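You operate a simulated robot arm through the tools that you are given. There is no shell and no other tool. Be economical: measure what you need, move in short steps, check, and stop when the job is done.

The job below is to be done with a simulated robot arm. You get a single attempt, and the scene is never put back.

JOB
Stipple the coated tile at N24 with the light box on Mid, then lay it in the bay at N25.
Fine: set switch and dial before stippling, switch off at the end; use the pale stiff brush from the rack and put it back; the yellow tile stays, clean.
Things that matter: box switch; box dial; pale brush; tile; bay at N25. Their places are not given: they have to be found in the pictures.

It is judged by the outcome, as a careful person would: the job done as asked, and still so three seconds after it is handed in. It fails if anything else is knocked over, pushed out of place, dropped, spilled or broken.

ROBOT AND FRAMES
A 7-joint arm with a two-finger parallel gripper, fixed in place. Base frame: the origin is at the foot of the arm, x ahead of it, y to its left, z up. Units: mm, degrees, N and s.
With the tool pointing down near the work surface it reaches from about 240 to 680 mm from the base axis. Its first joint turns from -66.0 to 66.0 degrees. Payload 2.4 kg.
Tool frame: the origin (TCP) lies between the finger pads and is the grasp point; the fingertips stand 30 mm ahead of it; z points along the fingers, y is the line along which they close. Largest opening 94 mm; finger width 28, thickness 10; the body of the gripper, 50 by 96 mm, starts 55 mm behind the TCP.
Orientation is that of the tool frame in the base frame, as a unit quaternion [x, y, z, w]. With the fingers straight down and closing along the base's y, the tool's x points along the base's -x, its y along +y and its z along -z.

CONTROLS
- The arm moves only by the tool step_arm. Its argument "targets" is a list of rows, each a list of 6 numbers: the shift along the base's x, y, z in mm, then the turn, a rotation vector about the base's x, y, z in degrees. In form: [[dx, dy, dz, wx, wy, wz], ...]. A call has 1 to 20 rows; each row shifts and turns the commanded pose from where the row before left it. "grip" is the closure, from 0 (fully open) to 1 (shut), set as the call begins (left out, the last holds). Each row takes 0.2 s and may step no farther than 50 mm and 8.6 degrees from the row before; otherwise, or with a gripper value out of range, the whole call is refused. Where a pose cannot be reached the arm comes as near as it can. A force on the tool above 40 N (or 10 N above the force at the start of the call, whichever is more), or a blocked arm, ends the call early, and 0.2 s more pass. Each finger travels about 153 mm/s and halts on what it meets, pressing with about 32 N; the grip force reading is that of the motor and also rises with nothing between the fingers. The clock runs only during rows and for 0.2 s after the last one: add rows that do not move to give the fingers time. The reply holds the time, the measured pose of the TCP, the force on the tool along the base axes, the opening and the grip force, in the units named above and with some noise, and new pictures: "views" is both (left out), scene, wrist or none.
- Cameras (640 x 400 px; columns grow to the right, rows downward): "scene" is fixed at [47.4, 492, 1432.6]; the picture's right is [-0.57, -0.82, 0.00], its down [-0.57, 0.40, -0.72] and it looks along [0.59, -0.41, -0.70] (base axes); focal length 329 px, centre (320, 200). "wrist" rides on the gripper at [-37, 0, -58] in the tool frame; the picture's right is [0.00, -1.00, 0.00], its down [0.97, 0.00, -0.24] and it looks along [0.24, 0.00, 0.97] (tool axes); focal length 218 px, centre (320, 200).
- point_at(camera, pixels): for up to 12 pixels [column, row] of the newest picture of that camera ("zoom" is the newest enlarged one), the place [x, y, z] in the base frame of the surface seen there, good to about 2 mm. The clock stands still meanwhile.
- enlarge(camera, box): a new picture of the part [left, top, right, bottom] of that camera's present view, enlarged. The clock stands still meanwhile.
- hand_in(): hands the job in; it is judged then, once.

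Work in short steps. Measure before you move; look again where a grasp or a placing could have gone wrong, and mend it. You have 80 turns and 120 pictures in all, those below and enlarged ones among them. Open the gripper and draw the arm clear of the work before you hand the job in, unless the task says otherwise; then end with one line.

The tools are called after "Request:" by a JSON object that holds its "api" and its "payload". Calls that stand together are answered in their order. step_arm: Moves the arm, as the interface text tells. Its arguments: {"type":"object","properties":{"targets":{"type":"array","items":{"type":"array","items":{"type":"number"}}},"grip":{"type":"number"},"views":{"type":"string","enum":["both","scene","wrist","none"]}},"required":["targets"]} The other tools are called the same way: point_at (camera, pixels) gives the place of the surface under pixels of a picture; enlarge (camera, box) takes an enlarged picture of a part of a camera's view; hand_in () hands the job in.

At the start:

```text
time: 0.0
tool_pos: [293.4, 219.8, 1127.2]
orientation: [0.0, 1.0, 0.0, -0.001]
contact_force: [-0.6, 0.3, 0.2]
width: 93.6
grip_force: 0.0
```

scene: 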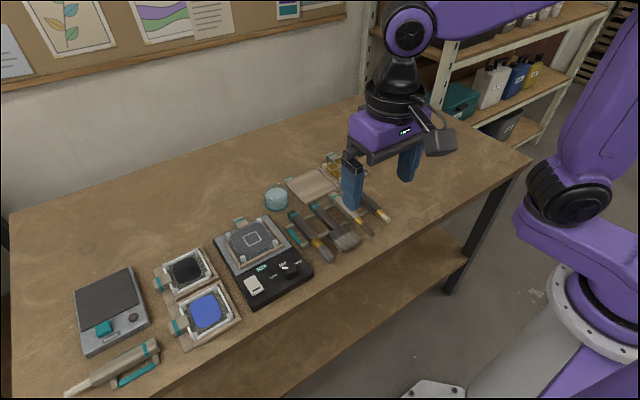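
wrist: 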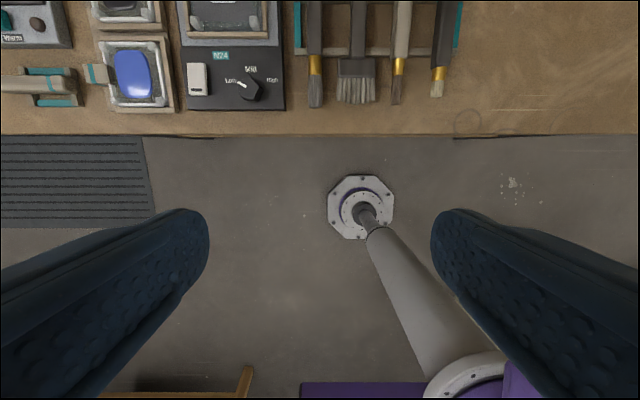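

I'll look closer at the bench: the light box, the trays and the brush rack.

Request:
{"api": "enlarge", "payload": {"camera": "scene", "box": [60, 210, 320, 372]}}

Request:
{"api": "enlarge", "payload": {"camera": "scene", "box": [200, 140, 420, 278]}}

Request:
{"api": "enlarge", "payload": {"camera": "wrist", "box": [0, 0, 480, 140]}}

```text
2.46 times, centred on (190, 291) of scene
```

zoom: 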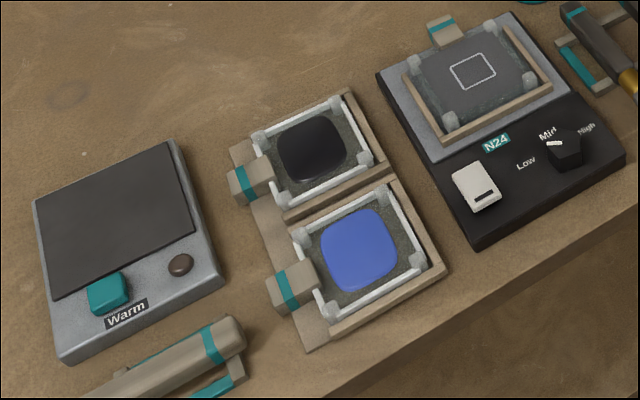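

```text
2.90 times, centred on (310, 209) of scene
```

zoom: 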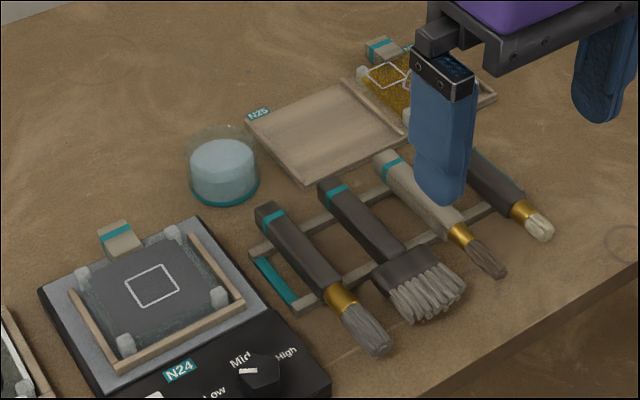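

```text
1.33 times, centred on (240, 70) of wrist
```

zoom: 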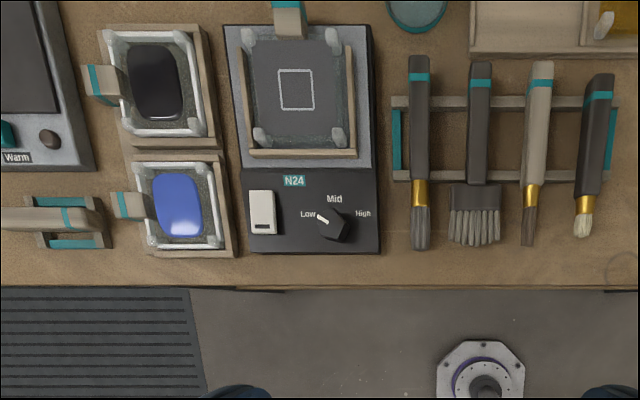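

The box is around scene (265,250) and the rack around (335,220). I'll measure the key points in the wrist view.

Request:
{"api": "point_at", "payload": {"camera": "wrist", "pixels": [[197, 66], [197, 91], [242, 84], [252, 97], [250, 69], [271, 79], [230, 82], [315, 30], [357, 30], [403, 30], [446, 40], [438, 85]]}}

Request:
{"api": "point_at", "payload": {"camera": "scene", "pixels": [[252, 239], [240, 224], [286, 185], [313, 200], [338, 192], [310, 168], [276, 190], [385, 218], [289, 268], [254, 286]]}}

```text
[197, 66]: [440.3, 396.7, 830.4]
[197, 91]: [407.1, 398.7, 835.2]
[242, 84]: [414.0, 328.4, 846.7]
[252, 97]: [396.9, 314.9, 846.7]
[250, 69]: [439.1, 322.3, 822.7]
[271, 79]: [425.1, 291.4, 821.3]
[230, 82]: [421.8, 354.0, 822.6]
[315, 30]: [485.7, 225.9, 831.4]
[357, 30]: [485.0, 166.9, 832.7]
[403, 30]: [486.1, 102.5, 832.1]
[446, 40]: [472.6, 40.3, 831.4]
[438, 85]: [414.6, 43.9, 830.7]
```

```text
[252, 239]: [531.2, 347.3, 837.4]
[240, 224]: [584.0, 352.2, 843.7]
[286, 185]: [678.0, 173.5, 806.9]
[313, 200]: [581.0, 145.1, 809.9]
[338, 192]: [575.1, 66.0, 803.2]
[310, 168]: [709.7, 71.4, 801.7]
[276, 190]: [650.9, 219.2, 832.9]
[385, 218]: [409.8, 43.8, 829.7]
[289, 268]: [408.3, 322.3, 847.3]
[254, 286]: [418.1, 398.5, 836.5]
```

Now I move high over the bench for a top view.

Request:
{"api": "step_arm", "payload": {"targets": [[45, 0, 0, 0, 0, 0], [45, 0, 0, 0, 0, 0], [45, 0, 0, 0, 0, 0], [45, 0, 0, 0, 0, 0], [45, 0, 0, 0, 0, 0], [0, 0, 0, 0, 0, 0]], "grip": 0}}

```text
time: 1.4
tool_pos: [518.1, 219.6, 1127.3]
orientation: [0.0, 1.0, -0.001, 0.0]
contact_force: [-1.4, -0.8, 0.7]
width: 93.9
grip_force: 0.0
```

scene: 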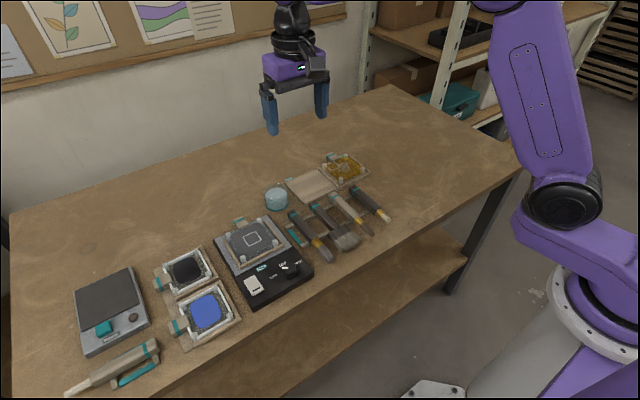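
wrist: 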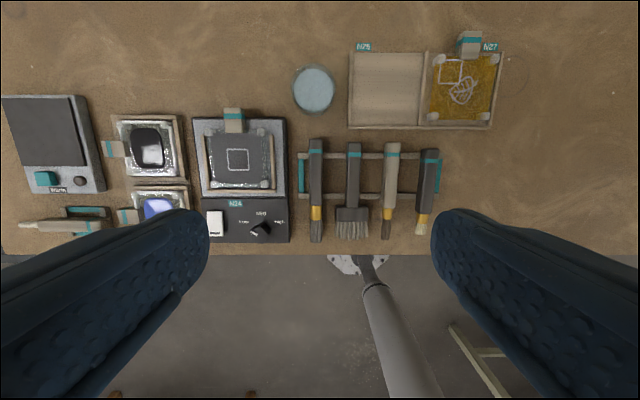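

Request:
{"api": "enlarge", "payload": {"camera": "wrist", "box": [180, 90, 340, 250]}}

Request:
{"api": "enlarge", "payload": {"camera": "wrist", "box": [280, 20, 520, 250]}}

Request:
{"api": "point_at", "payload": {"camera": "wrist", "pixels": [[233, 113], [233, 125], [226, 120], [241, 120], [351, 52], [425, 52], [351, 128], [425, 128], [385, 90], [238, 160], [227, 160], [249, 160]]}}

Request:
{"api": "point_at", "payload": {"camera": "wrist", "pixels": [[212, 140], [265, 140], [212, 183], [266, 183], [470, 40], [470, 50], [462, 44], [480, 44], [430, 152], [430, 195], [427, 205], [423, 232]]}}

```text
2.50 times, centred on (260, 170) of wrist
```

zoom: 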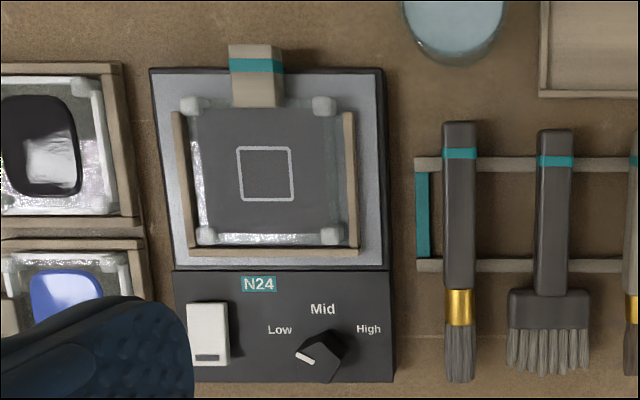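

```text
1.74 times, centred on (400, 135) of wrist
```

zoom: 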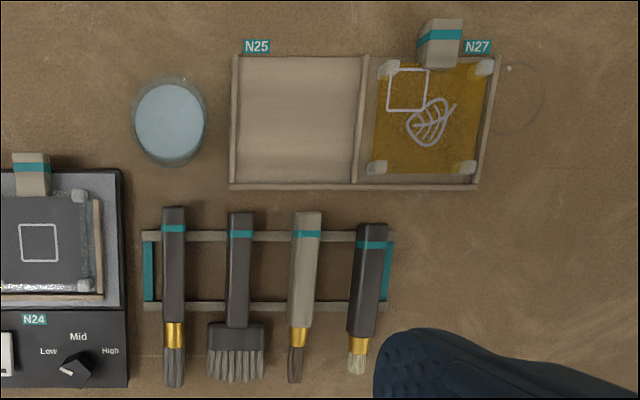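

```text
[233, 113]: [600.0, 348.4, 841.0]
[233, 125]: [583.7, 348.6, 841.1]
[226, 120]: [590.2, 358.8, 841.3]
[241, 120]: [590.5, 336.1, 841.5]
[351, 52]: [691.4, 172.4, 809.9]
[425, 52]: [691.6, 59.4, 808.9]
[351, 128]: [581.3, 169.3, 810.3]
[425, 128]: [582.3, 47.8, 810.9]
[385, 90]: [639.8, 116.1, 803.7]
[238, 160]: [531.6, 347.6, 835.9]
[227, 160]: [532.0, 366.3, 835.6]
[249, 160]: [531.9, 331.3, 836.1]
```

```text
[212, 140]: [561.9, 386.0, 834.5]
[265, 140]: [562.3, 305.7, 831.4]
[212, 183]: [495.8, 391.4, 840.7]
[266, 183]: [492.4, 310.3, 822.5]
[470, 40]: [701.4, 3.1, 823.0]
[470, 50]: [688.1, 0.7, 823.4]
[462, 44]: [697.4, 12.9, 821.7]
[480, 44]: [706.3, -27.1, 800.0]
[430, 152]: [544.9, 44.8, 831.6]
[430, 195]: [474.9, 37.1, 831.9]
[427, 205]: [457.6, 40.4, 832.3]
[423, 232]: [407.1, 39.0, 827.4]
```

The tile handle is at about (591,348,841) and the N25 bay spans x 580–692, y 50–172. I go in for a close look at the box controls.

Request:
{"api": "step_arm", "payload": {"targets": [[-25, 25, -30, 0, 0, 0], [-25, 25, -30, 0, 0, 0], [-25, 25, -30, 0, 0, 0], [-25, 25, -30, 0, 0, 0], [-25, 25, -30, 0, 0, 0], [0, 0, -20, 0, 0, 0], [0, 0, 0, 0, 0, 0]], "views": "wrist"}}

Request:
{"api": "enlarge", "payload": {"camera": "wrist", "box": [200, 100, 440, 250]}}

```text
time: 3.0
tool_pos: [392.1, 343.2, 955.9]
orientation: [0.0, 1.0, 0.0, 0.0]
contact_force: [0.1, -0.1, 0.8]
width: 93.9
grip_force: 0.1
```

wrist: 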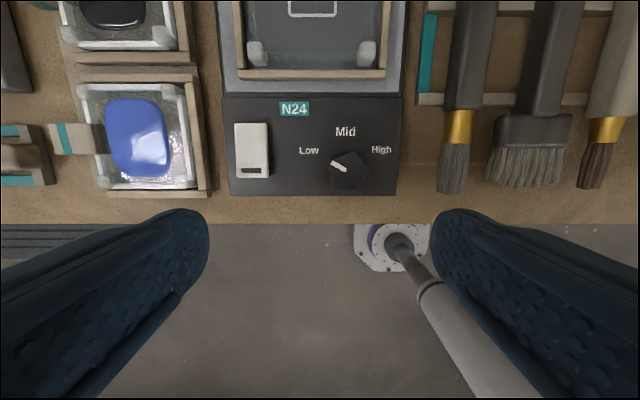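

```text
2.67 times, centred on (320, 175) of wrist
```

zoom: 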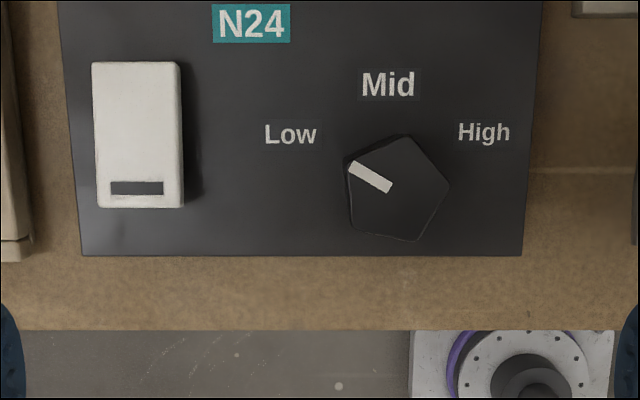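

The knob is a pentagon with its pointer on Low, and the rocker has a mark at its near end. I measure both.

Request:
{"api": "point_at", "payload": {"camera": "wrist", "pixels": [[237, 126], [266, 126], [251, 130], [251, 145], [251, 160], [239, 175], [266, 174], [240, 150], [263, 150], [251, 181], [251, 121], [280, 150]]}}

Request:
{"api": "point_at", "payload": {"camera": "zoom", "pixels": [[350, 160], [405, 139], [445, 183], [416, 236], [355, 228], [395, 190], [290, 134], [388, 85], [484, 131], [370, 178], [388, 188], [355, 168]]}}

Request:
{"api": "enlarge", "payload": {"camera": "scene", "box": [230, 250, 320, 310]}}

```text
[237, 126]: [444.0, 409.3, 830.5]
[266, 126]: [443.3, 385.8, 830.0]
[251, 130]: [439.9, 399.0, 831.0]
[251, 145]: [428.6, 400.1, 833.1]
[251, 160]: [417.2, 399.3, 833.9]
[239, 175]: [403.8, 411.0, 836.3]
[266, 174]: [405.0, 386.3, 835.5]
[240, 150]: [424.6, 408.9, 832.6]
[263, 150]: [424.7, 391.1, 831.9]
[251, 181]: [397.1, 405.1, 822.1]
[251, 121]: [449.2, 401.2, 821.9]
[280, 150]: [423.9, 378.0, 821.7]
```

```text
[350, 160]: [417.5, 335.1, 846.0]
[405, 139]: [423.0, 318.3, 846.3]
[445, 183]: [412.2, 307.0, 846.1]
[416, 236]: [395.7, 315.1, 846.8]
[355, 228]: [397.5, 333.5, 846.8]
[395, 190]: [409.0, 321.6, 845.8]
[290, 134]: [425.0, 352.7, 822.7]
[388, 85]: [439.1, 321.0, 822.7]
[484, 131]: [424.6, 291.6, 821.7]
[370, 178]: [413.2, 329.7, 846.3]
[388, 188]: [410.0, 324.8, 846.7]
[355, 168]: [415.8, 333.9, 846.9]
```

```text
6.67 times, centred on (275, 280) of scene
```

zoom: 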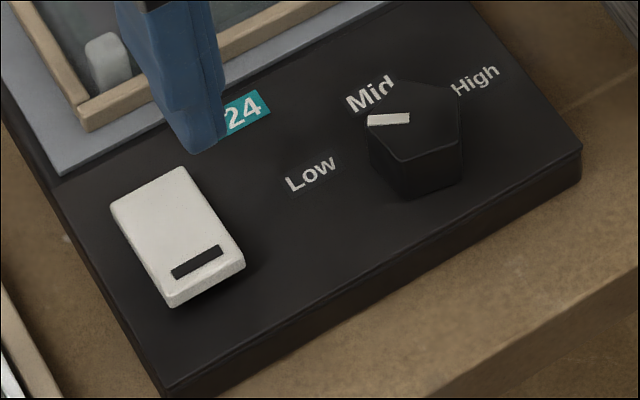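

The rocker's near end is raised (836 against 830), so it's off and I press the near end. Fingers shut, I go to (404,399).

Request:
{"api": "step_arm", "payload": {"targets": [[6, 28, -20, 0, 0, 0], [6, 28, -30, 0, 0, 0], [0, 0, -25, 0, 0, 0], [0, 0, 0, 0, 0, 0]], "grip": 1}}

```text
time: 4.0
tool_pos: [406.4, 400.8, 881.1]
orientation: [0.001, 1.0, 0.0, 0.0]
contact_force: [0.1, 0.1, 0.4]
width: 0.1
grip_force: 32.5
```

scene: 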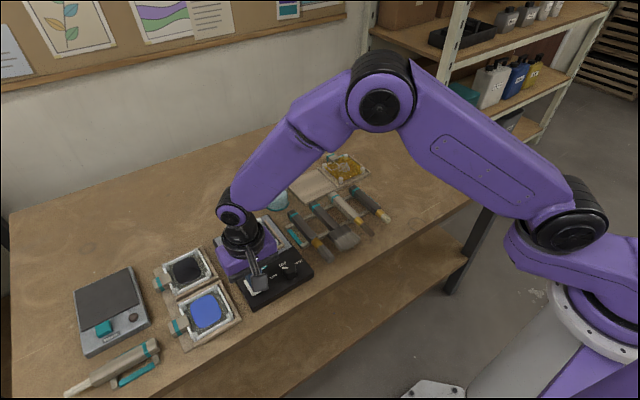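
wrist: 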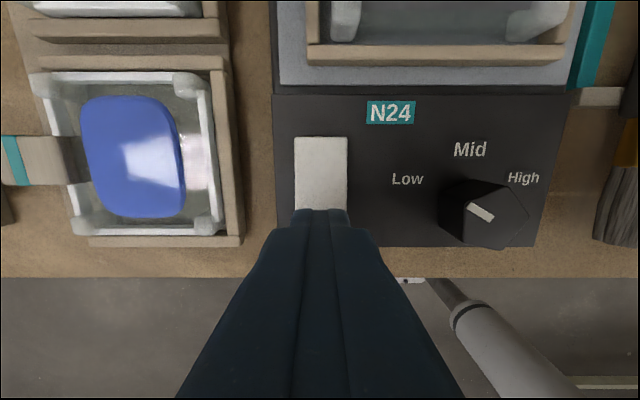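

Fingers are shut over the rocker's near end. I press down slowly, then lift.

Request:
{"api": "step_arm", "payload": {"targets": [[-4, 0, -8, 0, 0, 0], [0, 0, -5, 0, 0, 0], [0, 0, -3, 0, 0, 0], [0, 0, -2, 0, 0, 0], [0, 0, -2, 0, 0, 0]], "views": "none"}}

Request:
{"api": "step_arm", "payload": {"targets": [[0, 0, 20, 0, 0, 0], [-5, -20, 20, 0, 0, 0], [-5, -20, 20, 0, 0, 0], [0, 0, 0, 0, 0, 0]], "views": "wrist"}}

Request:
{"api": "enlarge", "payload": {"camera": "wrist", "box": [200, 50, 440, 200]}}

```text
time: 5.2
tool_pos: [401.0, 400.5, 862.5]
orientation: [-0.001, 1.0, 0.0, 0.0]
contact_force: [-1.4, -2.0, 5.8]
width: 0.0
grip_force: 31.6
```

```text
time: 6.2
tool_pos: [390.6, 359.2, 919.9]
orientation: [0.0, 1.0, 0.0, 0.0]
contact_force: [-0.9, 0.5, 0.3]
width: 0.0
grip_force: 31.8
```

wrist: 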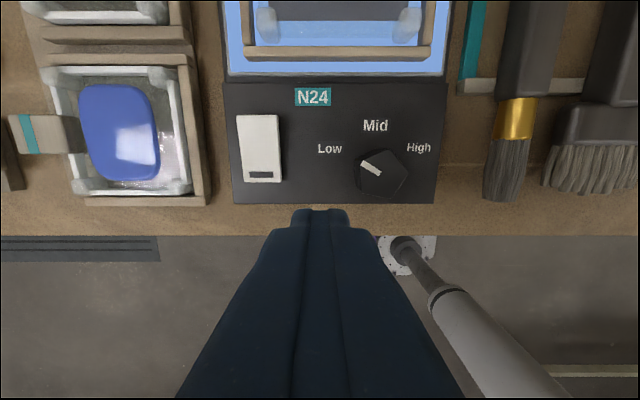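

```text
2.67 times, centred on (320, 125) of wrist
```

zoom: 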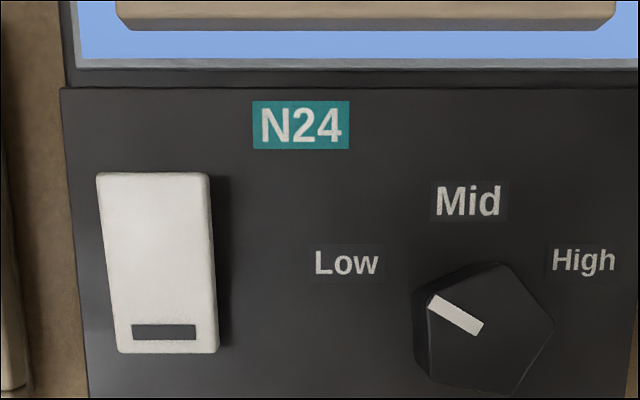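

The box is lit. Next the dial: I centre over (409,321) with the opening about 50 mm, turned +6°.

Request:
{"api": "step_arm", "payload": {"targets": [[9, -19, 0, 0, 0, 6], [9.4, -19.2, -10, 0, 0, 0], [0, 0, -20, 0, 0, 0], [0, 0, 0, 0, 0, 0]], "grip": 0.47, "views": "wrist"}}

```text
time: 7.2
tool_pos: [409.6, 322.9, 891.9]
orientation: [-0.053, 0.999, 0.001, 0.0]
contact_force: [0.4, -0.8, 0.0]
width: 49.6
grip_force: 0.0
```

wrist: 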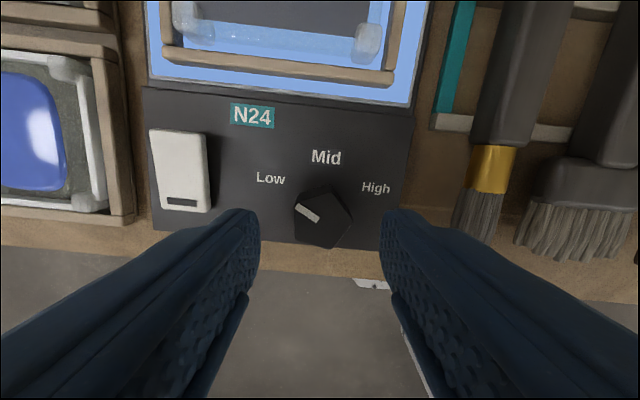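

The knob lies between the fingers. I lower to z 857 and close.

Request:
{"api": "step_arm", "payload": {"targets": [[0, -1.3, -18, 0, 0, 0], [0, 0, -17, 0, 0, 0], [0, 0, 0, 0, 0, 0]], "views": "none"}}

Request:
{"api": "step_arm", "payload": {"targets": [[0, 0, 0, 0, 0, 0], [0, 0, 0, 0, 0, 0]], "grip": 0.8, "views": "wrist"}}

```text
time: 8.0
tool_pos: [409.7, 321.2, 855.7]
orientation: [-0.052, 0.999, 0.0, -0.001]
contact_force: [-0.4, 0.1, 0.5]
width: 49.8
grip_force: 0.0
```

```text
time: 8.6
tool_pos: [408.9, 321.2, 855.6]
orientation: [-0.052, 0.999, 0.0, 0.0]
contact_force: [-0.3, -2.6, -1.4]
width: 29.8
grip_force: 45.1
```

wrist: 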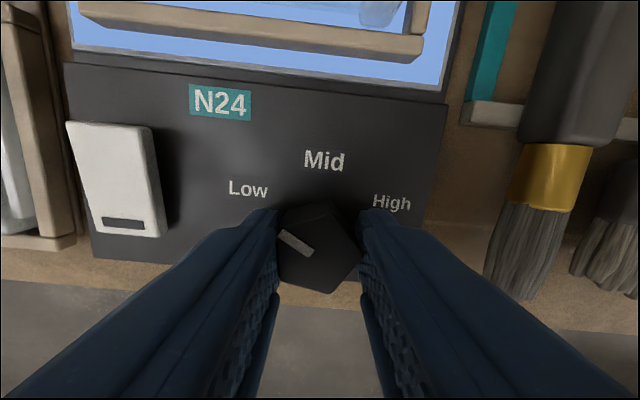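

The knob is held at 29.8 mm. I turn it clockwise (−z) by 60° from Low to Mid.

Request:
{"api": "step_arm", "payload": {"targets": [[0, 0, 0, 0, 0, -7.5], [0, 0, 0, 0, 0, -7.5], [0, 0, 0, 0, 0, -7.5], [0, 0, 0, 0, 0, -7.5], [0, 0, 0, 0, 0, -7.5], [0, 0, 0, 0, 0, -7.5], [0, 0, 0, 0, 0, -7.5], [0, 0, 0, 0, 0, -7.5], [0, 0, 0, 0, 0, 0]], "views": "wrist"}}

```text
time: 10.6
tool_pos: [409.0, 320.7, 855.9]
orientation: [0.455, 0.891, -0.001, 0.0]
contact_force: [-3.2, 3.5, -5.4]
width: 29.8
grip_force: 45.3
```

wrist: 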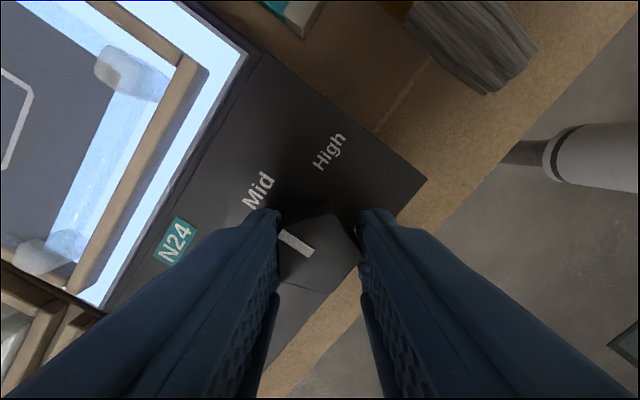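

The pointer now faces Mid. I open slightly, lift, turn back and check.

Request:
{"api": "step_arm", "payload": {"targets": [[0, 0, 0, 0, 0, 0], [0, 0, 0, 0, 0, 0], [0, 0, 25, 0, 0, 0], [0, 0, 25, 0, 0, 6.75], [0, 0, 20, 0, 0, 6.75], [0, 0, 0, 0, 0, 6.75], [0, 0, 0, 0, 0, 6.75], [0, 0, 0, 0, 0, 6.75], [0, 0, 0, 0, 0, 6.75], [0, 0, 0, 0, 0, 6.75], [0, 0, 0, 0, 0, 6.75], [0, 0, 0, 0, 0, 0]], "grip": 0.5, "views": "wrist"}}

Request:
{"api": "enlarge", "payload": {"camera": "wrist", "box": [200, 50, 440, 250]}}

```text
time: 13.2
tool_pos: [410.1, 321.8, 926.3]
orientation: [-0.001, 1.0, 0.0, 0.0]
contact_force: [-0.8, -0.2, 1.0]
width: 46.9
grip_force: 0.1
```

wrist: 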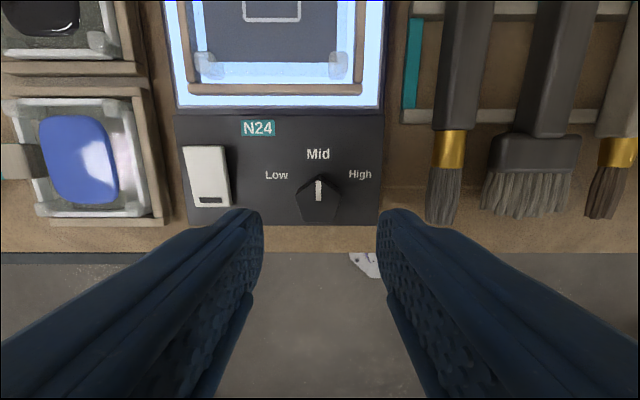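

```text
2.00 times, centred on (320, 150) of wrist
```

zoom: 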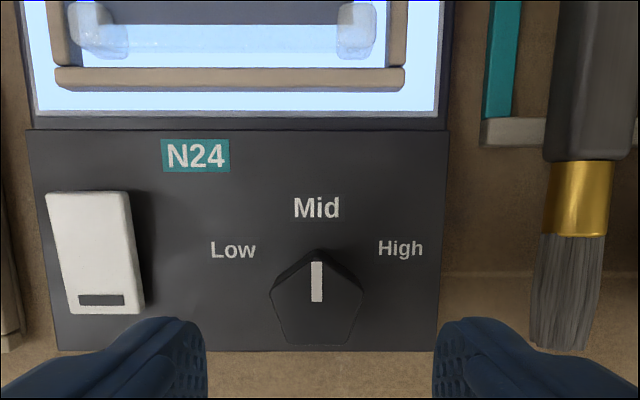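

The dial is on Mid and the light is on. Now I move over to look at the brushes.

Request:
{"api": "step_arm", "payload": {"targets": [[0, -45, 14, 0, 0, 0], [0, -45, 10, 0, 0, 0], [0, -45, 0, 0, 0, 0], [0, -45, 0, 0, 0, 0], [0, -45, 0, 0, 0, 0], [0, -40, 0, 0, 0, 0], [0, 0, 0, 0, 0, 0]], "views": "both"}}

Request:
{"api": "enlarge", "payload": {"camera": "wrist", "box": [180, 0, 420, 220]}}

Request:
{"api": "enlarge", "payload": {"camera": "scene", "box": [280, 170, 400, 260]}}

```text
time: 14.8
tool_pos: [408.6, 56.2, 950.4]
orientation: [0.0, 1.0, 0.0, 0.0]
contact_force: [-1.2, 0.1, -1.4]
width: 46.9
grip_force: 0.1
```

scene: 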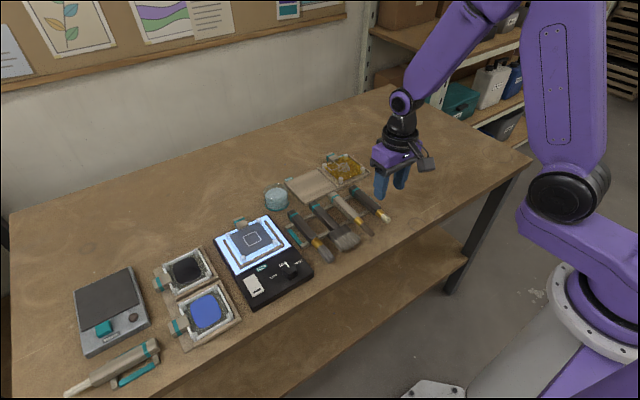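
wrist: 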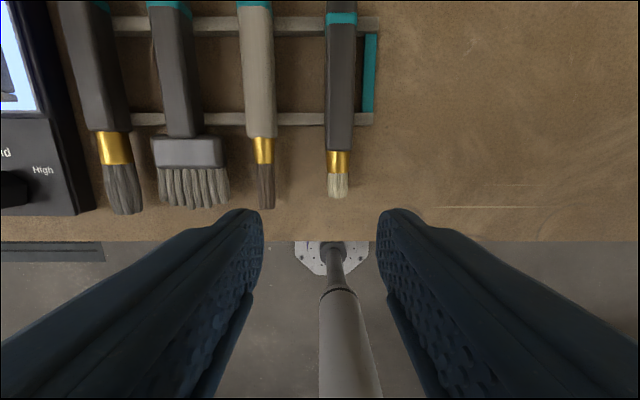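

```text
1.82 times, centred on (300, 110) of wrist
```

zoom: 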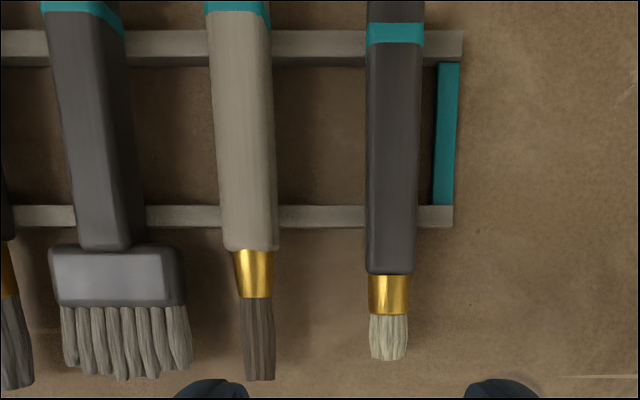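

```text
4.44 times, centred on (340, 215) of scene
```

zoom: 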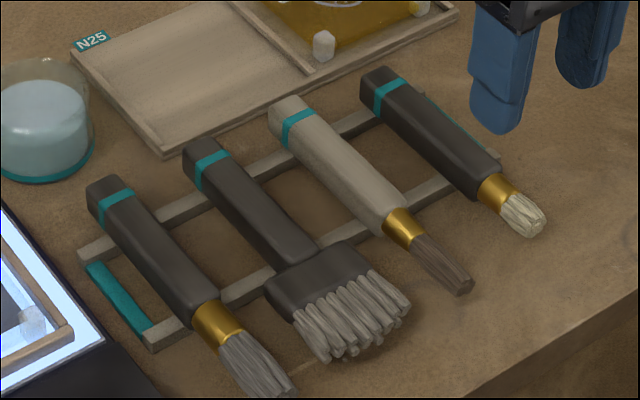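

Brush 4 (dark handle, short pale stiff bristles) is the stippler. I measure it and the rails.

Request:
{"api": "point_at", "payload": {"camera": "wrist", "pixels": [[341, 30], [341, 80], [341, 130], [338, 160], [338, 185], [338, 196], [328, 110], [353, 110], [300, 24], [300, 118], [300, 70], [369, 70]]}}

Request:
{"api": "point_at", "payload": {"camera": "zoom", "pixels": [[378, 72], [470, 190], [480, 185], [532, 225], [515, 232], [350, 125], [400, 215], [430, 195], [418, 190], [500, 160]]}}

```text
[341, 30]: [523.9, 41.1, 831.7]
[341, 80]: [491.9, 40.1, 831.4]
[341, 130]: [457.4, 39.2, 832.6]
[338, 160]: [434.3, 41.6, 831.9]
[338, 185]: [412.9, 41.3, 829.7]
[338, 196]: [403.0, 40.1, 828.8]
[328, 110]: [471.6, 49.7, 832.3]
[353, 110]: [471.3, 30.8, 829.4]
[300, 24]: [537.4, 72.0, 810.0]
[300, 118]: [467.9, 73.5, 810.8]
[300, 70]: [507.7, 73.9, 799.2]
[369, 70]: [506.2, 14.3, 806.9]
```

```text
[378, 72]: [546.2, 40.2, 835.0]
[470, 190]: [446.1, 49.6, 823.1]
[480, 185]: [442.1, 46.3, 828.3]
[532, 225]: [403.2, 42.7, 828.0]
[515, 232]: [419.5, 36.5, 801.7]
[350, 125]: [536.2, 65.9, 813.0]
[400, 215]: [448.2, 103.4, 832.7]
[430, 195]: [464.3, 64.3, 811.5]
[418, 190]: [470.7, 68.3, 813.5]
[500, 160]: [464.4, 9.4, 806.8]
```

Rails are at x≈468 and 537 with tops near 811; the handle spans y 30–50, z 811–832. I'll grasp at x=503 between the rails.

Request:
{"api": "step_arm", "payload": {"targets": [[45, -8, 0, 0, 0, 0], [49.5, -8, -20, 0, 0, 0], [0, 0, -40, 0, 0, 0], [0, 0, 0, 0, 0, 0]], "grip": 0.6, "views": "wrist"}}

```text
refused: row 2 steps farther than a row can; nothing moved
```

A row was too long; I split it.

Request:
{"api": "step_arm", "payload": {"targets": [[45, -8, 0, 0, 0, 0], [44, -8, -15, 0, 0, 0], [5.5, 0, -45, 0, 0, 0], [0, 0, 0, 0, 0, 0]], "grip": 0.6, "views": "wrist"}}

```text
time: 15.8
tool_pos: [504.8, 38.7, 890.5]
orientation: [0.0, 1.0, 0.0, 0.0]
contact_force: [1.0, -0.4, 0.5]
width: 37.8
grip_force: 0.2
```

wrist: 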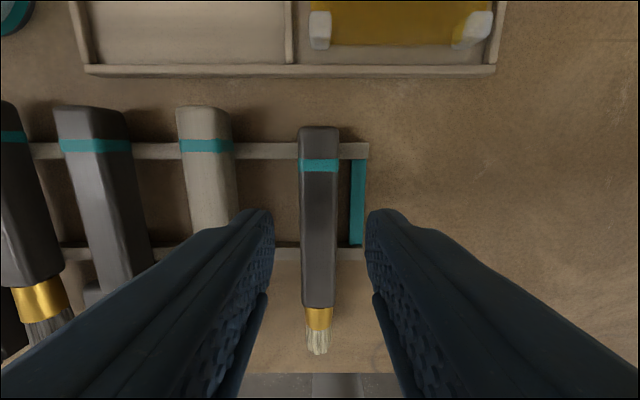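

The brush is centred between the fingers. I lower to z 842 and close.

Request:
{"api": "step_arm", "payload": {"targets": [[-1, 1.3, -25, 0, 0, 0], [0, 0, -23, 0, 0, 0], [0, 0, 0, 0, 0, 0]], "views": "none"}}

Request:
{"api": "step_arm", "payload": {"targets": [[0, 0, 0, 0, 0, 0], [0, 0, 0, 0, 0, 0]], "grip": 1, "views": "both"}}

```text
time: 16.6
tool_pos: [503.2, 42.0, 841.8]
orientation: [0.0, 1.0, -0.001, -0.001]
contact_force: [1.3, 0.2, -0.4]
width: 37.3
grip_force: 0.1
```

```text
time: 17.2
tool_pos: [503.3, 41.7, 840.8]
orientation: [0.001, 1.0, 0.0, 0.0]
contact_force: [-0.3, -0.5, -0.4]
width: 20.8
grip_force: 32.0
```

scene: 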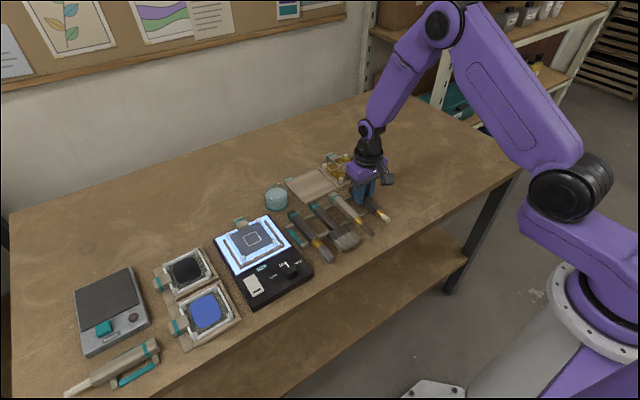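
wrist: 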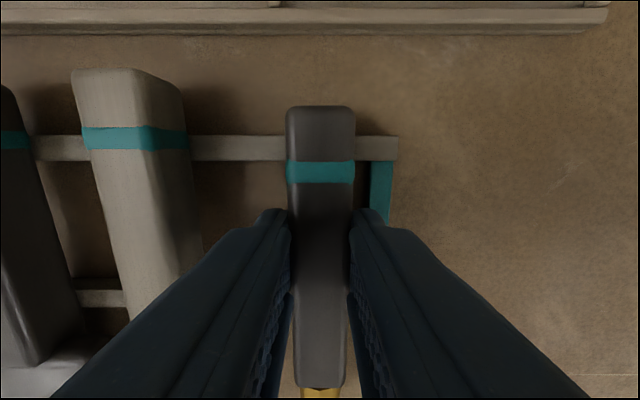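

The handle is held at 20.8 mm. I lift straight up.

Request:
{"api": "step_arm", "payload": {"targets": [[0, 0, 20, 0, 0, 0], [0, 0, 40, 0, 0, 0], [0, 0, 45, 0, 0, 0], [0, 0, 45, 0, 0, 0], [0, 0, 45, 0, 0, 0], [0, 0, 0, 0, 0, 0]], "views": "scene"}}

```text
time: 18.6
tool_pos: [501.1, 40.6, 1036.0]
orientation: [0.0, 1.0, 0.0, 0.0]
contact_force: [0.2, 0.3, -0.9]
width: 21.3
grip_force: 31.8
```

scene: 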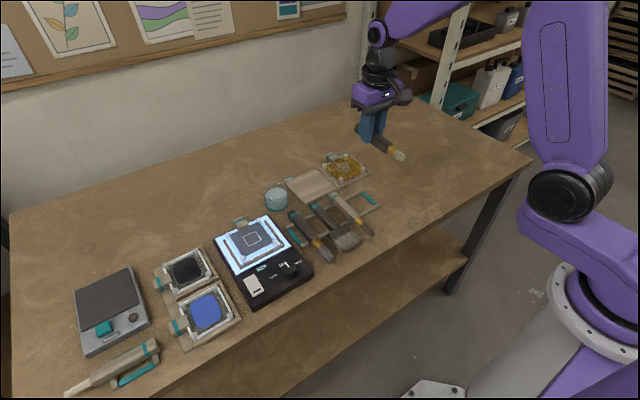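

The brush is firmly held. I carry it toward the tile while tilting the bristles down (−y rotation).

Request:
{"api": "step_arm", "payload": {"targets": [[0, 44, 0, 0, -8, 0], [0, 44, 0, 0, -8, 0], [0, 44, 0, 0, -8, 0], [0, 44, 0, 0, -8, 0], [0, 44, 0, 0, -8, 0], [0, 44, 0, 0, -8, 0], [0, 43, 0, 0, -8, 0], [0, 0, 0, 0, 0, 0]], "views": "both"}}

```text
time: 20.4
tool_pos: [502.9, 347.7, 1038.5]
orientation: [0.0, 0.883, 0.0, 0.47]
contact_force: [0.8, 0.0, -0.9]
width: 20.9
grip_force: 31.9
```

scene: 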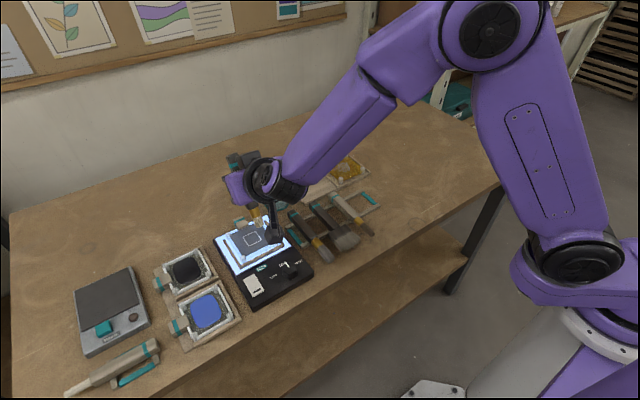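
wrist: 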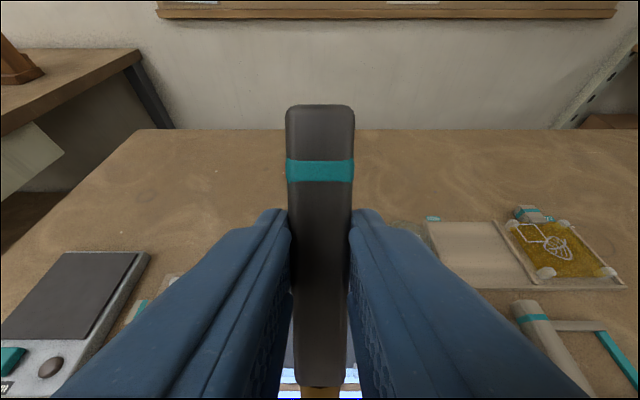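

Reach is good. A black paddle on the wrist (scene ~(272,236)) hangs beneath; I measure how low it gets relative to the TCP.

Request:
{"api": "enlarge", "payload": {"camera": "scene", "box": [200, 140, 320, 260]}}

Request:
{"api": "point_at", "payload": {"camera": "scene", "pixels": [[270, 238], [275, 241], [276, 232], [268, 228], [272, 205], [256, 215], [262, 235], [235, 155], [258, 226]]}}

```text
3.33 times, centred on (260, 200) of scene
```

zoom: 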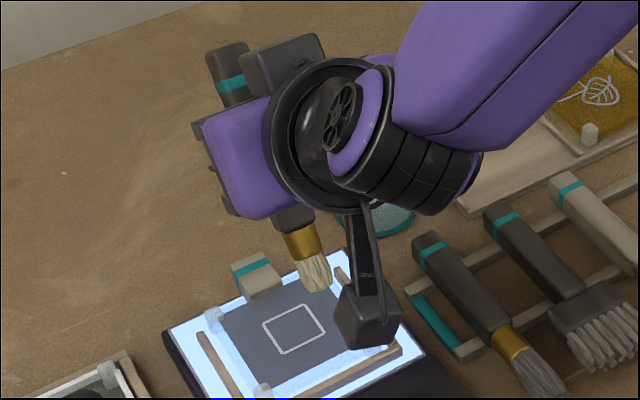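

```text
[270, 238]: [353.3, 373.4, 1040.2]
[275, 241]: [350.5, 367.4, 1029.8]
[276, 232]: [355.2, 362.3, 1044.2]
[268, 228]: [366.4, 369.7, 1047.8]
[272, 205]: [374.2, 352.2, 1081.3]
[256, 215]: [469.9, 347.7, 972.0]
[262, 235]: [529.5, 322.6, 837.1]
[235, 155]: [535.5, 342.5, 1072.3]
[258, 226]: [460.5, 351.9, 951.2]
```

At 74° tilt the paddle clears the knob by ~37 mm, so I use that. I tilt 18° more and hover over the square.

Request:
{"api": "step_arm", "payload": {"targets": [[19, 0, 0, 0, -6, 0], [19, 0, 0, 0, -6, 0], [0, 0, -30, 0, -6, 0], [0, 0, -30, 0, 0, 0], [0, 0, 0, 0, 0, 0]], "views": "scene"}}

Request:
{"api": "enlarge", "payload": {"camera": "scene", "box": [190, 170, 310, 290]}}

```text
time: 21.6
tool_pos: [540.1, 346.7, 977.5]
orientation: [-0.001, 0.798, 0.001, 0.603]
contact_force: [0.0, 0.7, -0.7]
width: 21.2
grip_force: 31.6
```

scene: 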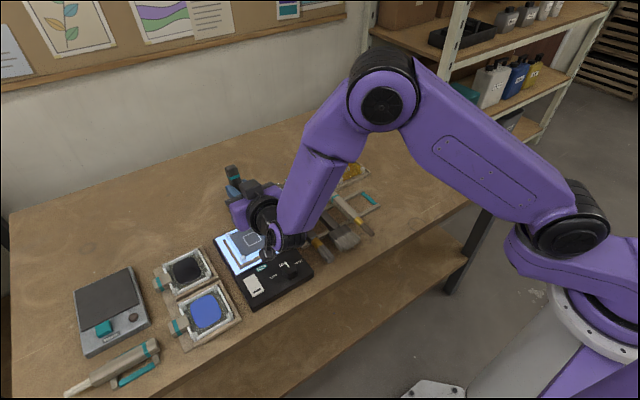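

```text
3.33 times, centred on (250, 230) of scene
```

zoom: 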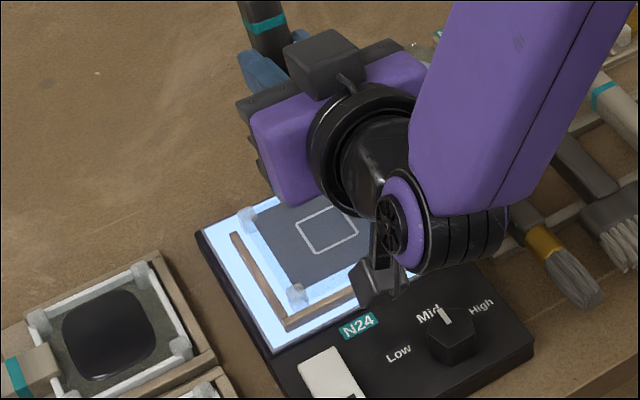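

The brush tip is hidden by the gripper here. I check the lowest arm parts before lowering.

Request:
{"api": "point_at", "payload": {"camera": "zoom", "pixels": [[370, 302], [390, 297], [360, 285], [405, 265], [430, 270], [470, 265], [500, 230], [330, 225], [280, 190], [310, 200]]}}

```text
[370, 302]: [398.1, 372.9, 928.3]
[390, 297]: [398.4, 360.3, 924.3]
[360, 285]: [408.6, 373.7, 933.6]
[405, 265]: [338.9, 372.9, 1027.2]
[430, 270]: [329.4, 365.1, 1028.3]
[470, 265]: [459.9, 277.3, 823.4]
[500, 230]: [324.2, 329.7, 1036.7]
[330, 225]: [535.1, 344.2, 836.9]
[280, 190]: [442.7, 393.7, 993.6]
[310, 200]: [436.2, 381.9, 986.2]
```

The paddle sits 53 mm below the TCP, so clearance is fine. I lower toward the tile and feel for contact.

Request:
{"api": "step_arm", "payload": {"targets": [[1, 1, -15, 0, 0, 0], [0, 0, -13, 0, 0, 0], [0, 0, 0, 0, 0, 0]], "views": "scene"}}

Request:
{"api": "step_arm", "payload": {"targets": [[0, 0, -3, 0, 0, 0]], "views": "none"}}

Request:
{"api": "step_arm", "payload": {"targets": [[0, 0, -2, 0, 0, 0]], "views": "none"}}

Request:
{"api": "step_arm", "payload": {"targets": [[0, 0, -2, 0, 0, 0]], "views": "none"}}

```text
time: 22.4
tool_pos: [542.3, 349.0, 949.5]
orientation: [0.0, 0.798, 0.0, 0.602]
contact_force: [-0.4, -0.6, -1.0]
width: 21.1
grip_force: 32.2
```

scene: 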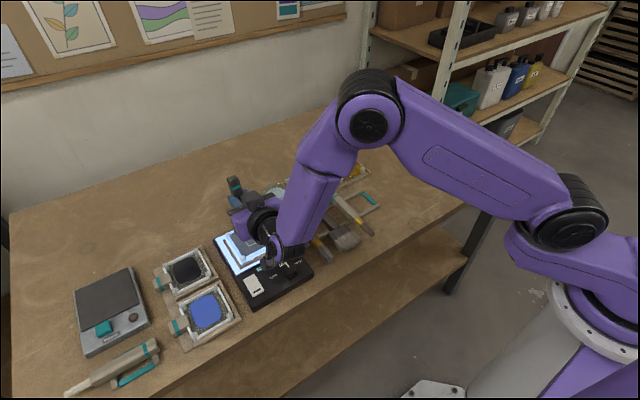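

```text
time: 22.8
tool_pos: [541.3, 350.1, 945.6]
orientation: [0.0, 0.799, 0.0, 0.602]
contact_force: [-0.5, 0.0, -1.2]
width: 21.4
grip_force: 31.4
```

```text
time: 23.2
tool_pos: [543.2, 350.2, 944.8]
orientation: [0.001, 0.799, -0.001, 0.601]
contact_force: [0.4, -0.2, -1.1]
width: 21.3
grip_force: 31.9
```

```text
time: 23.6
tool_pos: [542.4, 348.8, 940.9]
orientation: [0.0, 0.799, -0.001, 0.602]
contact_force: [0.3, 0.3, -0.7]
width: 20.9
grip_force: 32.2
```

No contact yet at z≈941; I continue in small steps.

Request:
{"api": "step_arm", "payload": {"targets": [[0, 0, -1.5, 0, 0, 0]], "views": "none"}}

Request:
{"api": "step_arm", "payload": {"targets": [[0, 0, -1.5, 0, 0, 0]], "views": "none"}}

Request:
{"api": "step_arm", "payload": {"targets": [[0, 0, -1.5, 0, 0, 0]], "views": "none"}}

```text
time: 24.0
tool_pos: [541.6, 350.3, 940.9]
orientation: [0.0, 0.798, 0.0, 0.602]
contact_force: [0.3, 0.4, -0.8]
width: 21.0
grip_force: 32.5
```

```text
time: 24.4
tool_pos: [541.8, 348.8, 940.3]
orientation: [0.001, 0.798, 0.0, 0.603]
contact_force: [-0.7, -0.3, 3.9]
width: 21.4
grip_force: 31.5
```

```text
time: 24.8
tool_pos: [542.1, 349.7, 939.2]
orientation: [0.001, 0.797, 0.0, 0.604]
contact_force: [-2.7, -2.0, 16.1]
width: 21.4
grip_force: 31.8
```

Contact: 4 N, then 16 N. I lift 40 mm and look for a stipple mark.

Request:
{"api": "step_arm", "payload": {"targets": [[0, 0, 20, 0, 0, 0], [0, 0, 20, 0, 0, 0], [0, 0, 0, 0, 0, 0]], "views": "none"}}

Request:
{"api": "enlarge", "payload": {"camera": "scene", "box": [210, 210, 290, 270]}}

```text
time: 25.6
tool_pos: [542.5, 348.3, 978.2]
orientation: [0.0, 0.799, 0.0, 0.601]
contact_force: [0.8, 0.2, -1.0]
width: 21.4
grip_force: 31.7
```

```text
6.67 times, centred on (250, 240) of scene
```

zoom: 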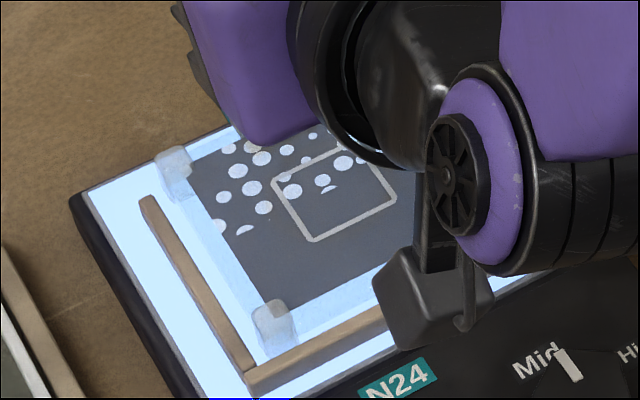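

A single dab produced dots on the far half of the tile. I lift more to see the whole tile.

Request:
{"api": "step_arm", "payload": {"targets": [[0, -30, 30, 0, 0, 0], [0, -40, 30, 0, 0, 0], [0, -40, 20, 0, 0, 0], [0, -40, 0, 0, 0, 0], [0, 0, 0, 0, 0, 0]], "views": "scene"}}

Request:
{"api": "enlarge", "payload": {"camera": "scene", "box": [205, 205, 305, 280]}}

```text
time: 26.8
tool_pos: [541.9, 199.5, 1056.9]
orientation: [-0.001, 0.799, 0.0, 0.601]
contact_force: [-0.3, 0.3, -0.6]
width: 21.1
grip_force: 31.7
```

scene: 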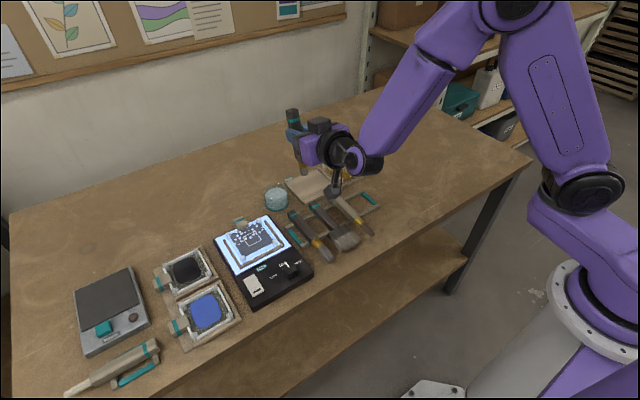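

```text
5.33 times, centred on (255, 242) of scene
```

zoom: 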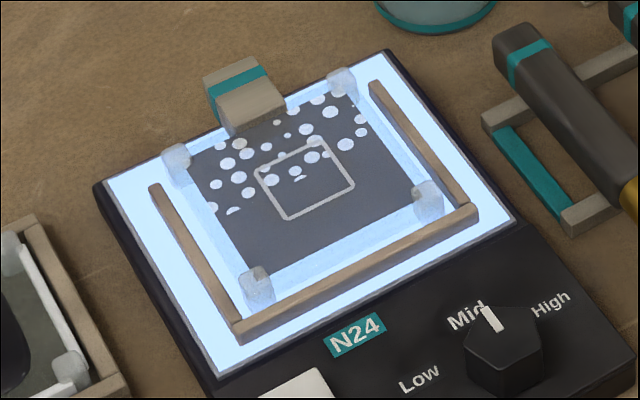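

One press stippled the far half; the near half is still plain. I go back and dab a bit nearer, keeping light force.

Request:
{"api": "step_arm", "payload": {"targets": [[0, 40, 0, 0, 0, 0], [0, 40, -20, 0, 0, 0], [0, 40, -30, 0, 0, 0], [-12, 29, -30, 0, 0, 0], [0, 0, -28, 0, 0, 0], [0, 0, -10, 0, 0, 0], [0, 0, -1.5, 0, 0, 0]], "views": "none"}}

```text
time: 28.4
tool_pos: [529.5, 349.1, 939.4]
orientation: [0.0, 0.797, 0.001, 0.603]
contact_force: [-1.5, -0.5, 8.2]
width: 21.5
grip_force: 32.2
```

Good 8 N contact. I lift 40 mm and look.

Request:
{"api": "step_arm", "payload": {"targets": [[0, 0, 15, 0, 0, 0], [0, 0, 24.5, 0, 0, 0], [0, 0, 0, 0, 0, 0]], "views": "none"}}

Request:
{"api": "enlarge", "payload": {"camera": "scene", "box": [205, 205, 305, 280]}}

```text
time: 29.2
tool_pos: [529.3, 348.7, 977.2]
orientation: [0.0, 0.799, 0.0, 0.602]
contact_force: [0.3, -0.1, -0.6]
width: 21.1
grip_force: 32.0
```

```text
5.33 times, centred on (255, 242) of scene
```

zoom: 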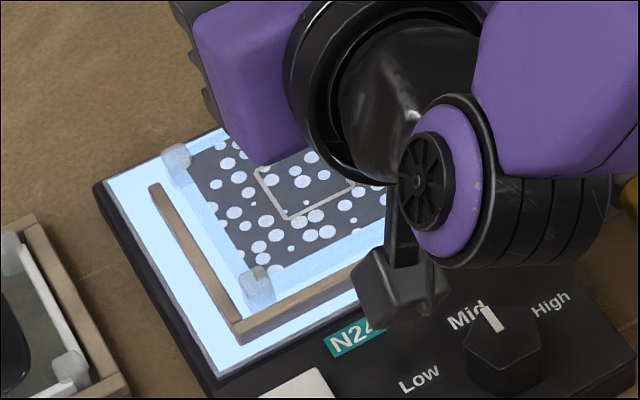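

The dots now reach the near edge. I carry the brush back by the reversed path to above its rack slot and check the tile fully.

Request:
{"api": "step_arm", "payload": {"targets": [[0, 0, 30, 0, 0, 0], [0, -30, 29.5, 0, 0, 0], [0, -40, 0, 0, 8, 0], [0, -40, 0, 0, 8, 0], [0, -40, 0, 0, 8, 0], [0, -40, 0, 0, 8, 0], [0, -40, 0, 0, 8, 0], [0, -40, 0, 0, 8, 0], [-13, -37, 0, 0, 8, 0], [-14, 0, 0, 0, 8, 0], [0, 0, 0, 0, 8, 0], [0, 0, 0, 0, 2, 0], [0, 0, 0, 0, 0, 0]], "views": "both"}}

Request:
{"api": "enlarge", "payload": {"camera": "scene", "box": [205, 205, 305, 280]}}

```text
time: 32.0
tool_pos: [502.0, 41.3, 1037.7]
orientation: [0.0, 1.0, -0.001, -0.001]
contact_force: [0.7, 0.0, -0.8]
width: 21.1
grip_force: 31.7
```

scene: 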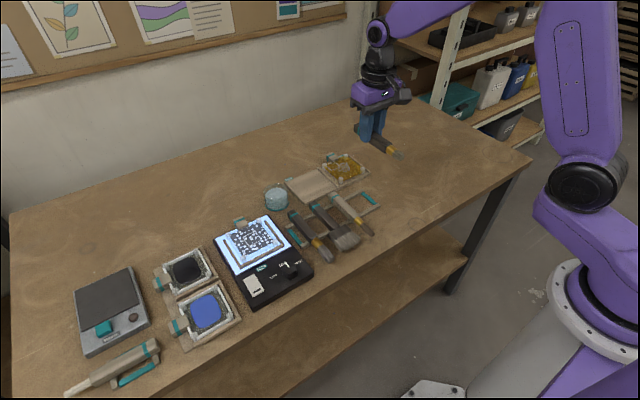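
wrist: 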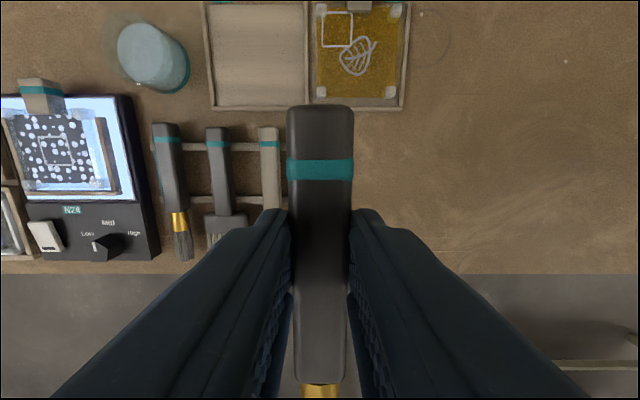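

```text
5.33 times, centred on (255, 242) of scene
```

zoom: 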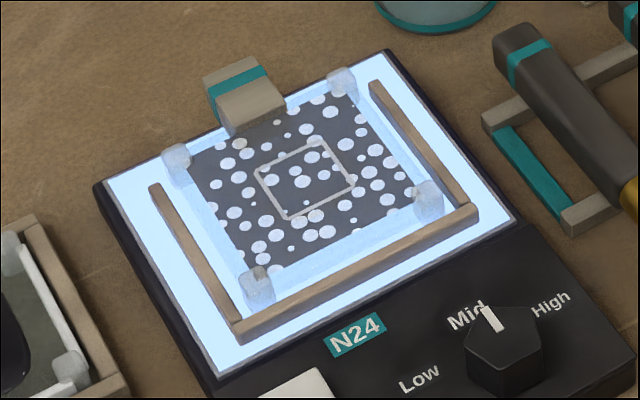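

The whole tile is stippled. The brush sits in the hand as before; I lower it the same 195 mm, gently at the end.

Request:
{"api": "step_arm", "payload": {"targets": [[0.5, 0, -45, 0, 0, 0], [0, 0, -45, 0, 0, 0], [0, 0, -45, 0, 0, 0], [0, 0, -40, 0, 0, 0], [0, 0, -10, 0, 0, 0], [0, 0, -6, 0, 0, 0], [0, 0, 0, 0, 0, 0]], "views": "both"}}

```text
time: 33.6
tool_pos: [503.3, 41.1, 846.7]
orientation: [0.0, 1.0, 0.0, 0.0]
contact_force: [-0.4, -0.3, -1.0]
width: 21.1
grip_force: 32.0
```

scene: 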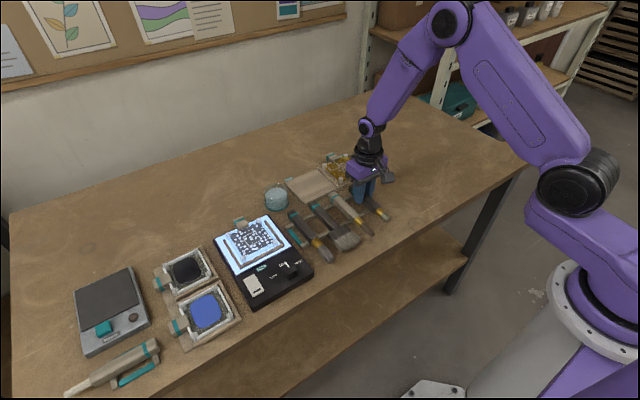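
wrist: 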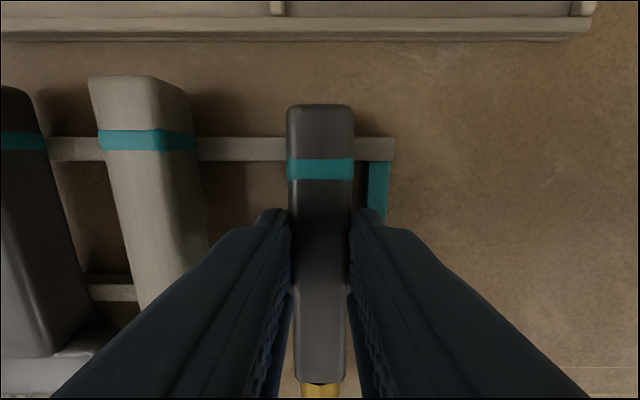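

The brush is right above the slot; a few more small steps down until the rails carry it.

Request:
{"api": "step_arm", "payload": {"targets": [[0, 0, -2, 0, 0, 0], [0, 0, -1.5, 0, 0, 0], [0, 0, -1, 0, 0, 0]], "views": "none"}}

Request:
{"api": "step_arm", "payload": {"targets": [[0, 0, -0.8, 0, 0, 0]], "views": "none"}}

```text
time: 34.4
tool_pos: [503.2, 41.5, 844.0]
orientation: [0.0, 1.0, -0.001, 0.001]
contact_force: [-7.7, -1.2, 23.3]
width: 21.2
grip_force: 31.7
```

```text
time: 34.8
tool_pos: [503.5, 41.4, 842.1]
orientation: [0.0, 1.0, 0.0, 0.001]
contact_force: [-4.0, -1.6, 26.5]
width: 21.2
grip_force: 31.8
```

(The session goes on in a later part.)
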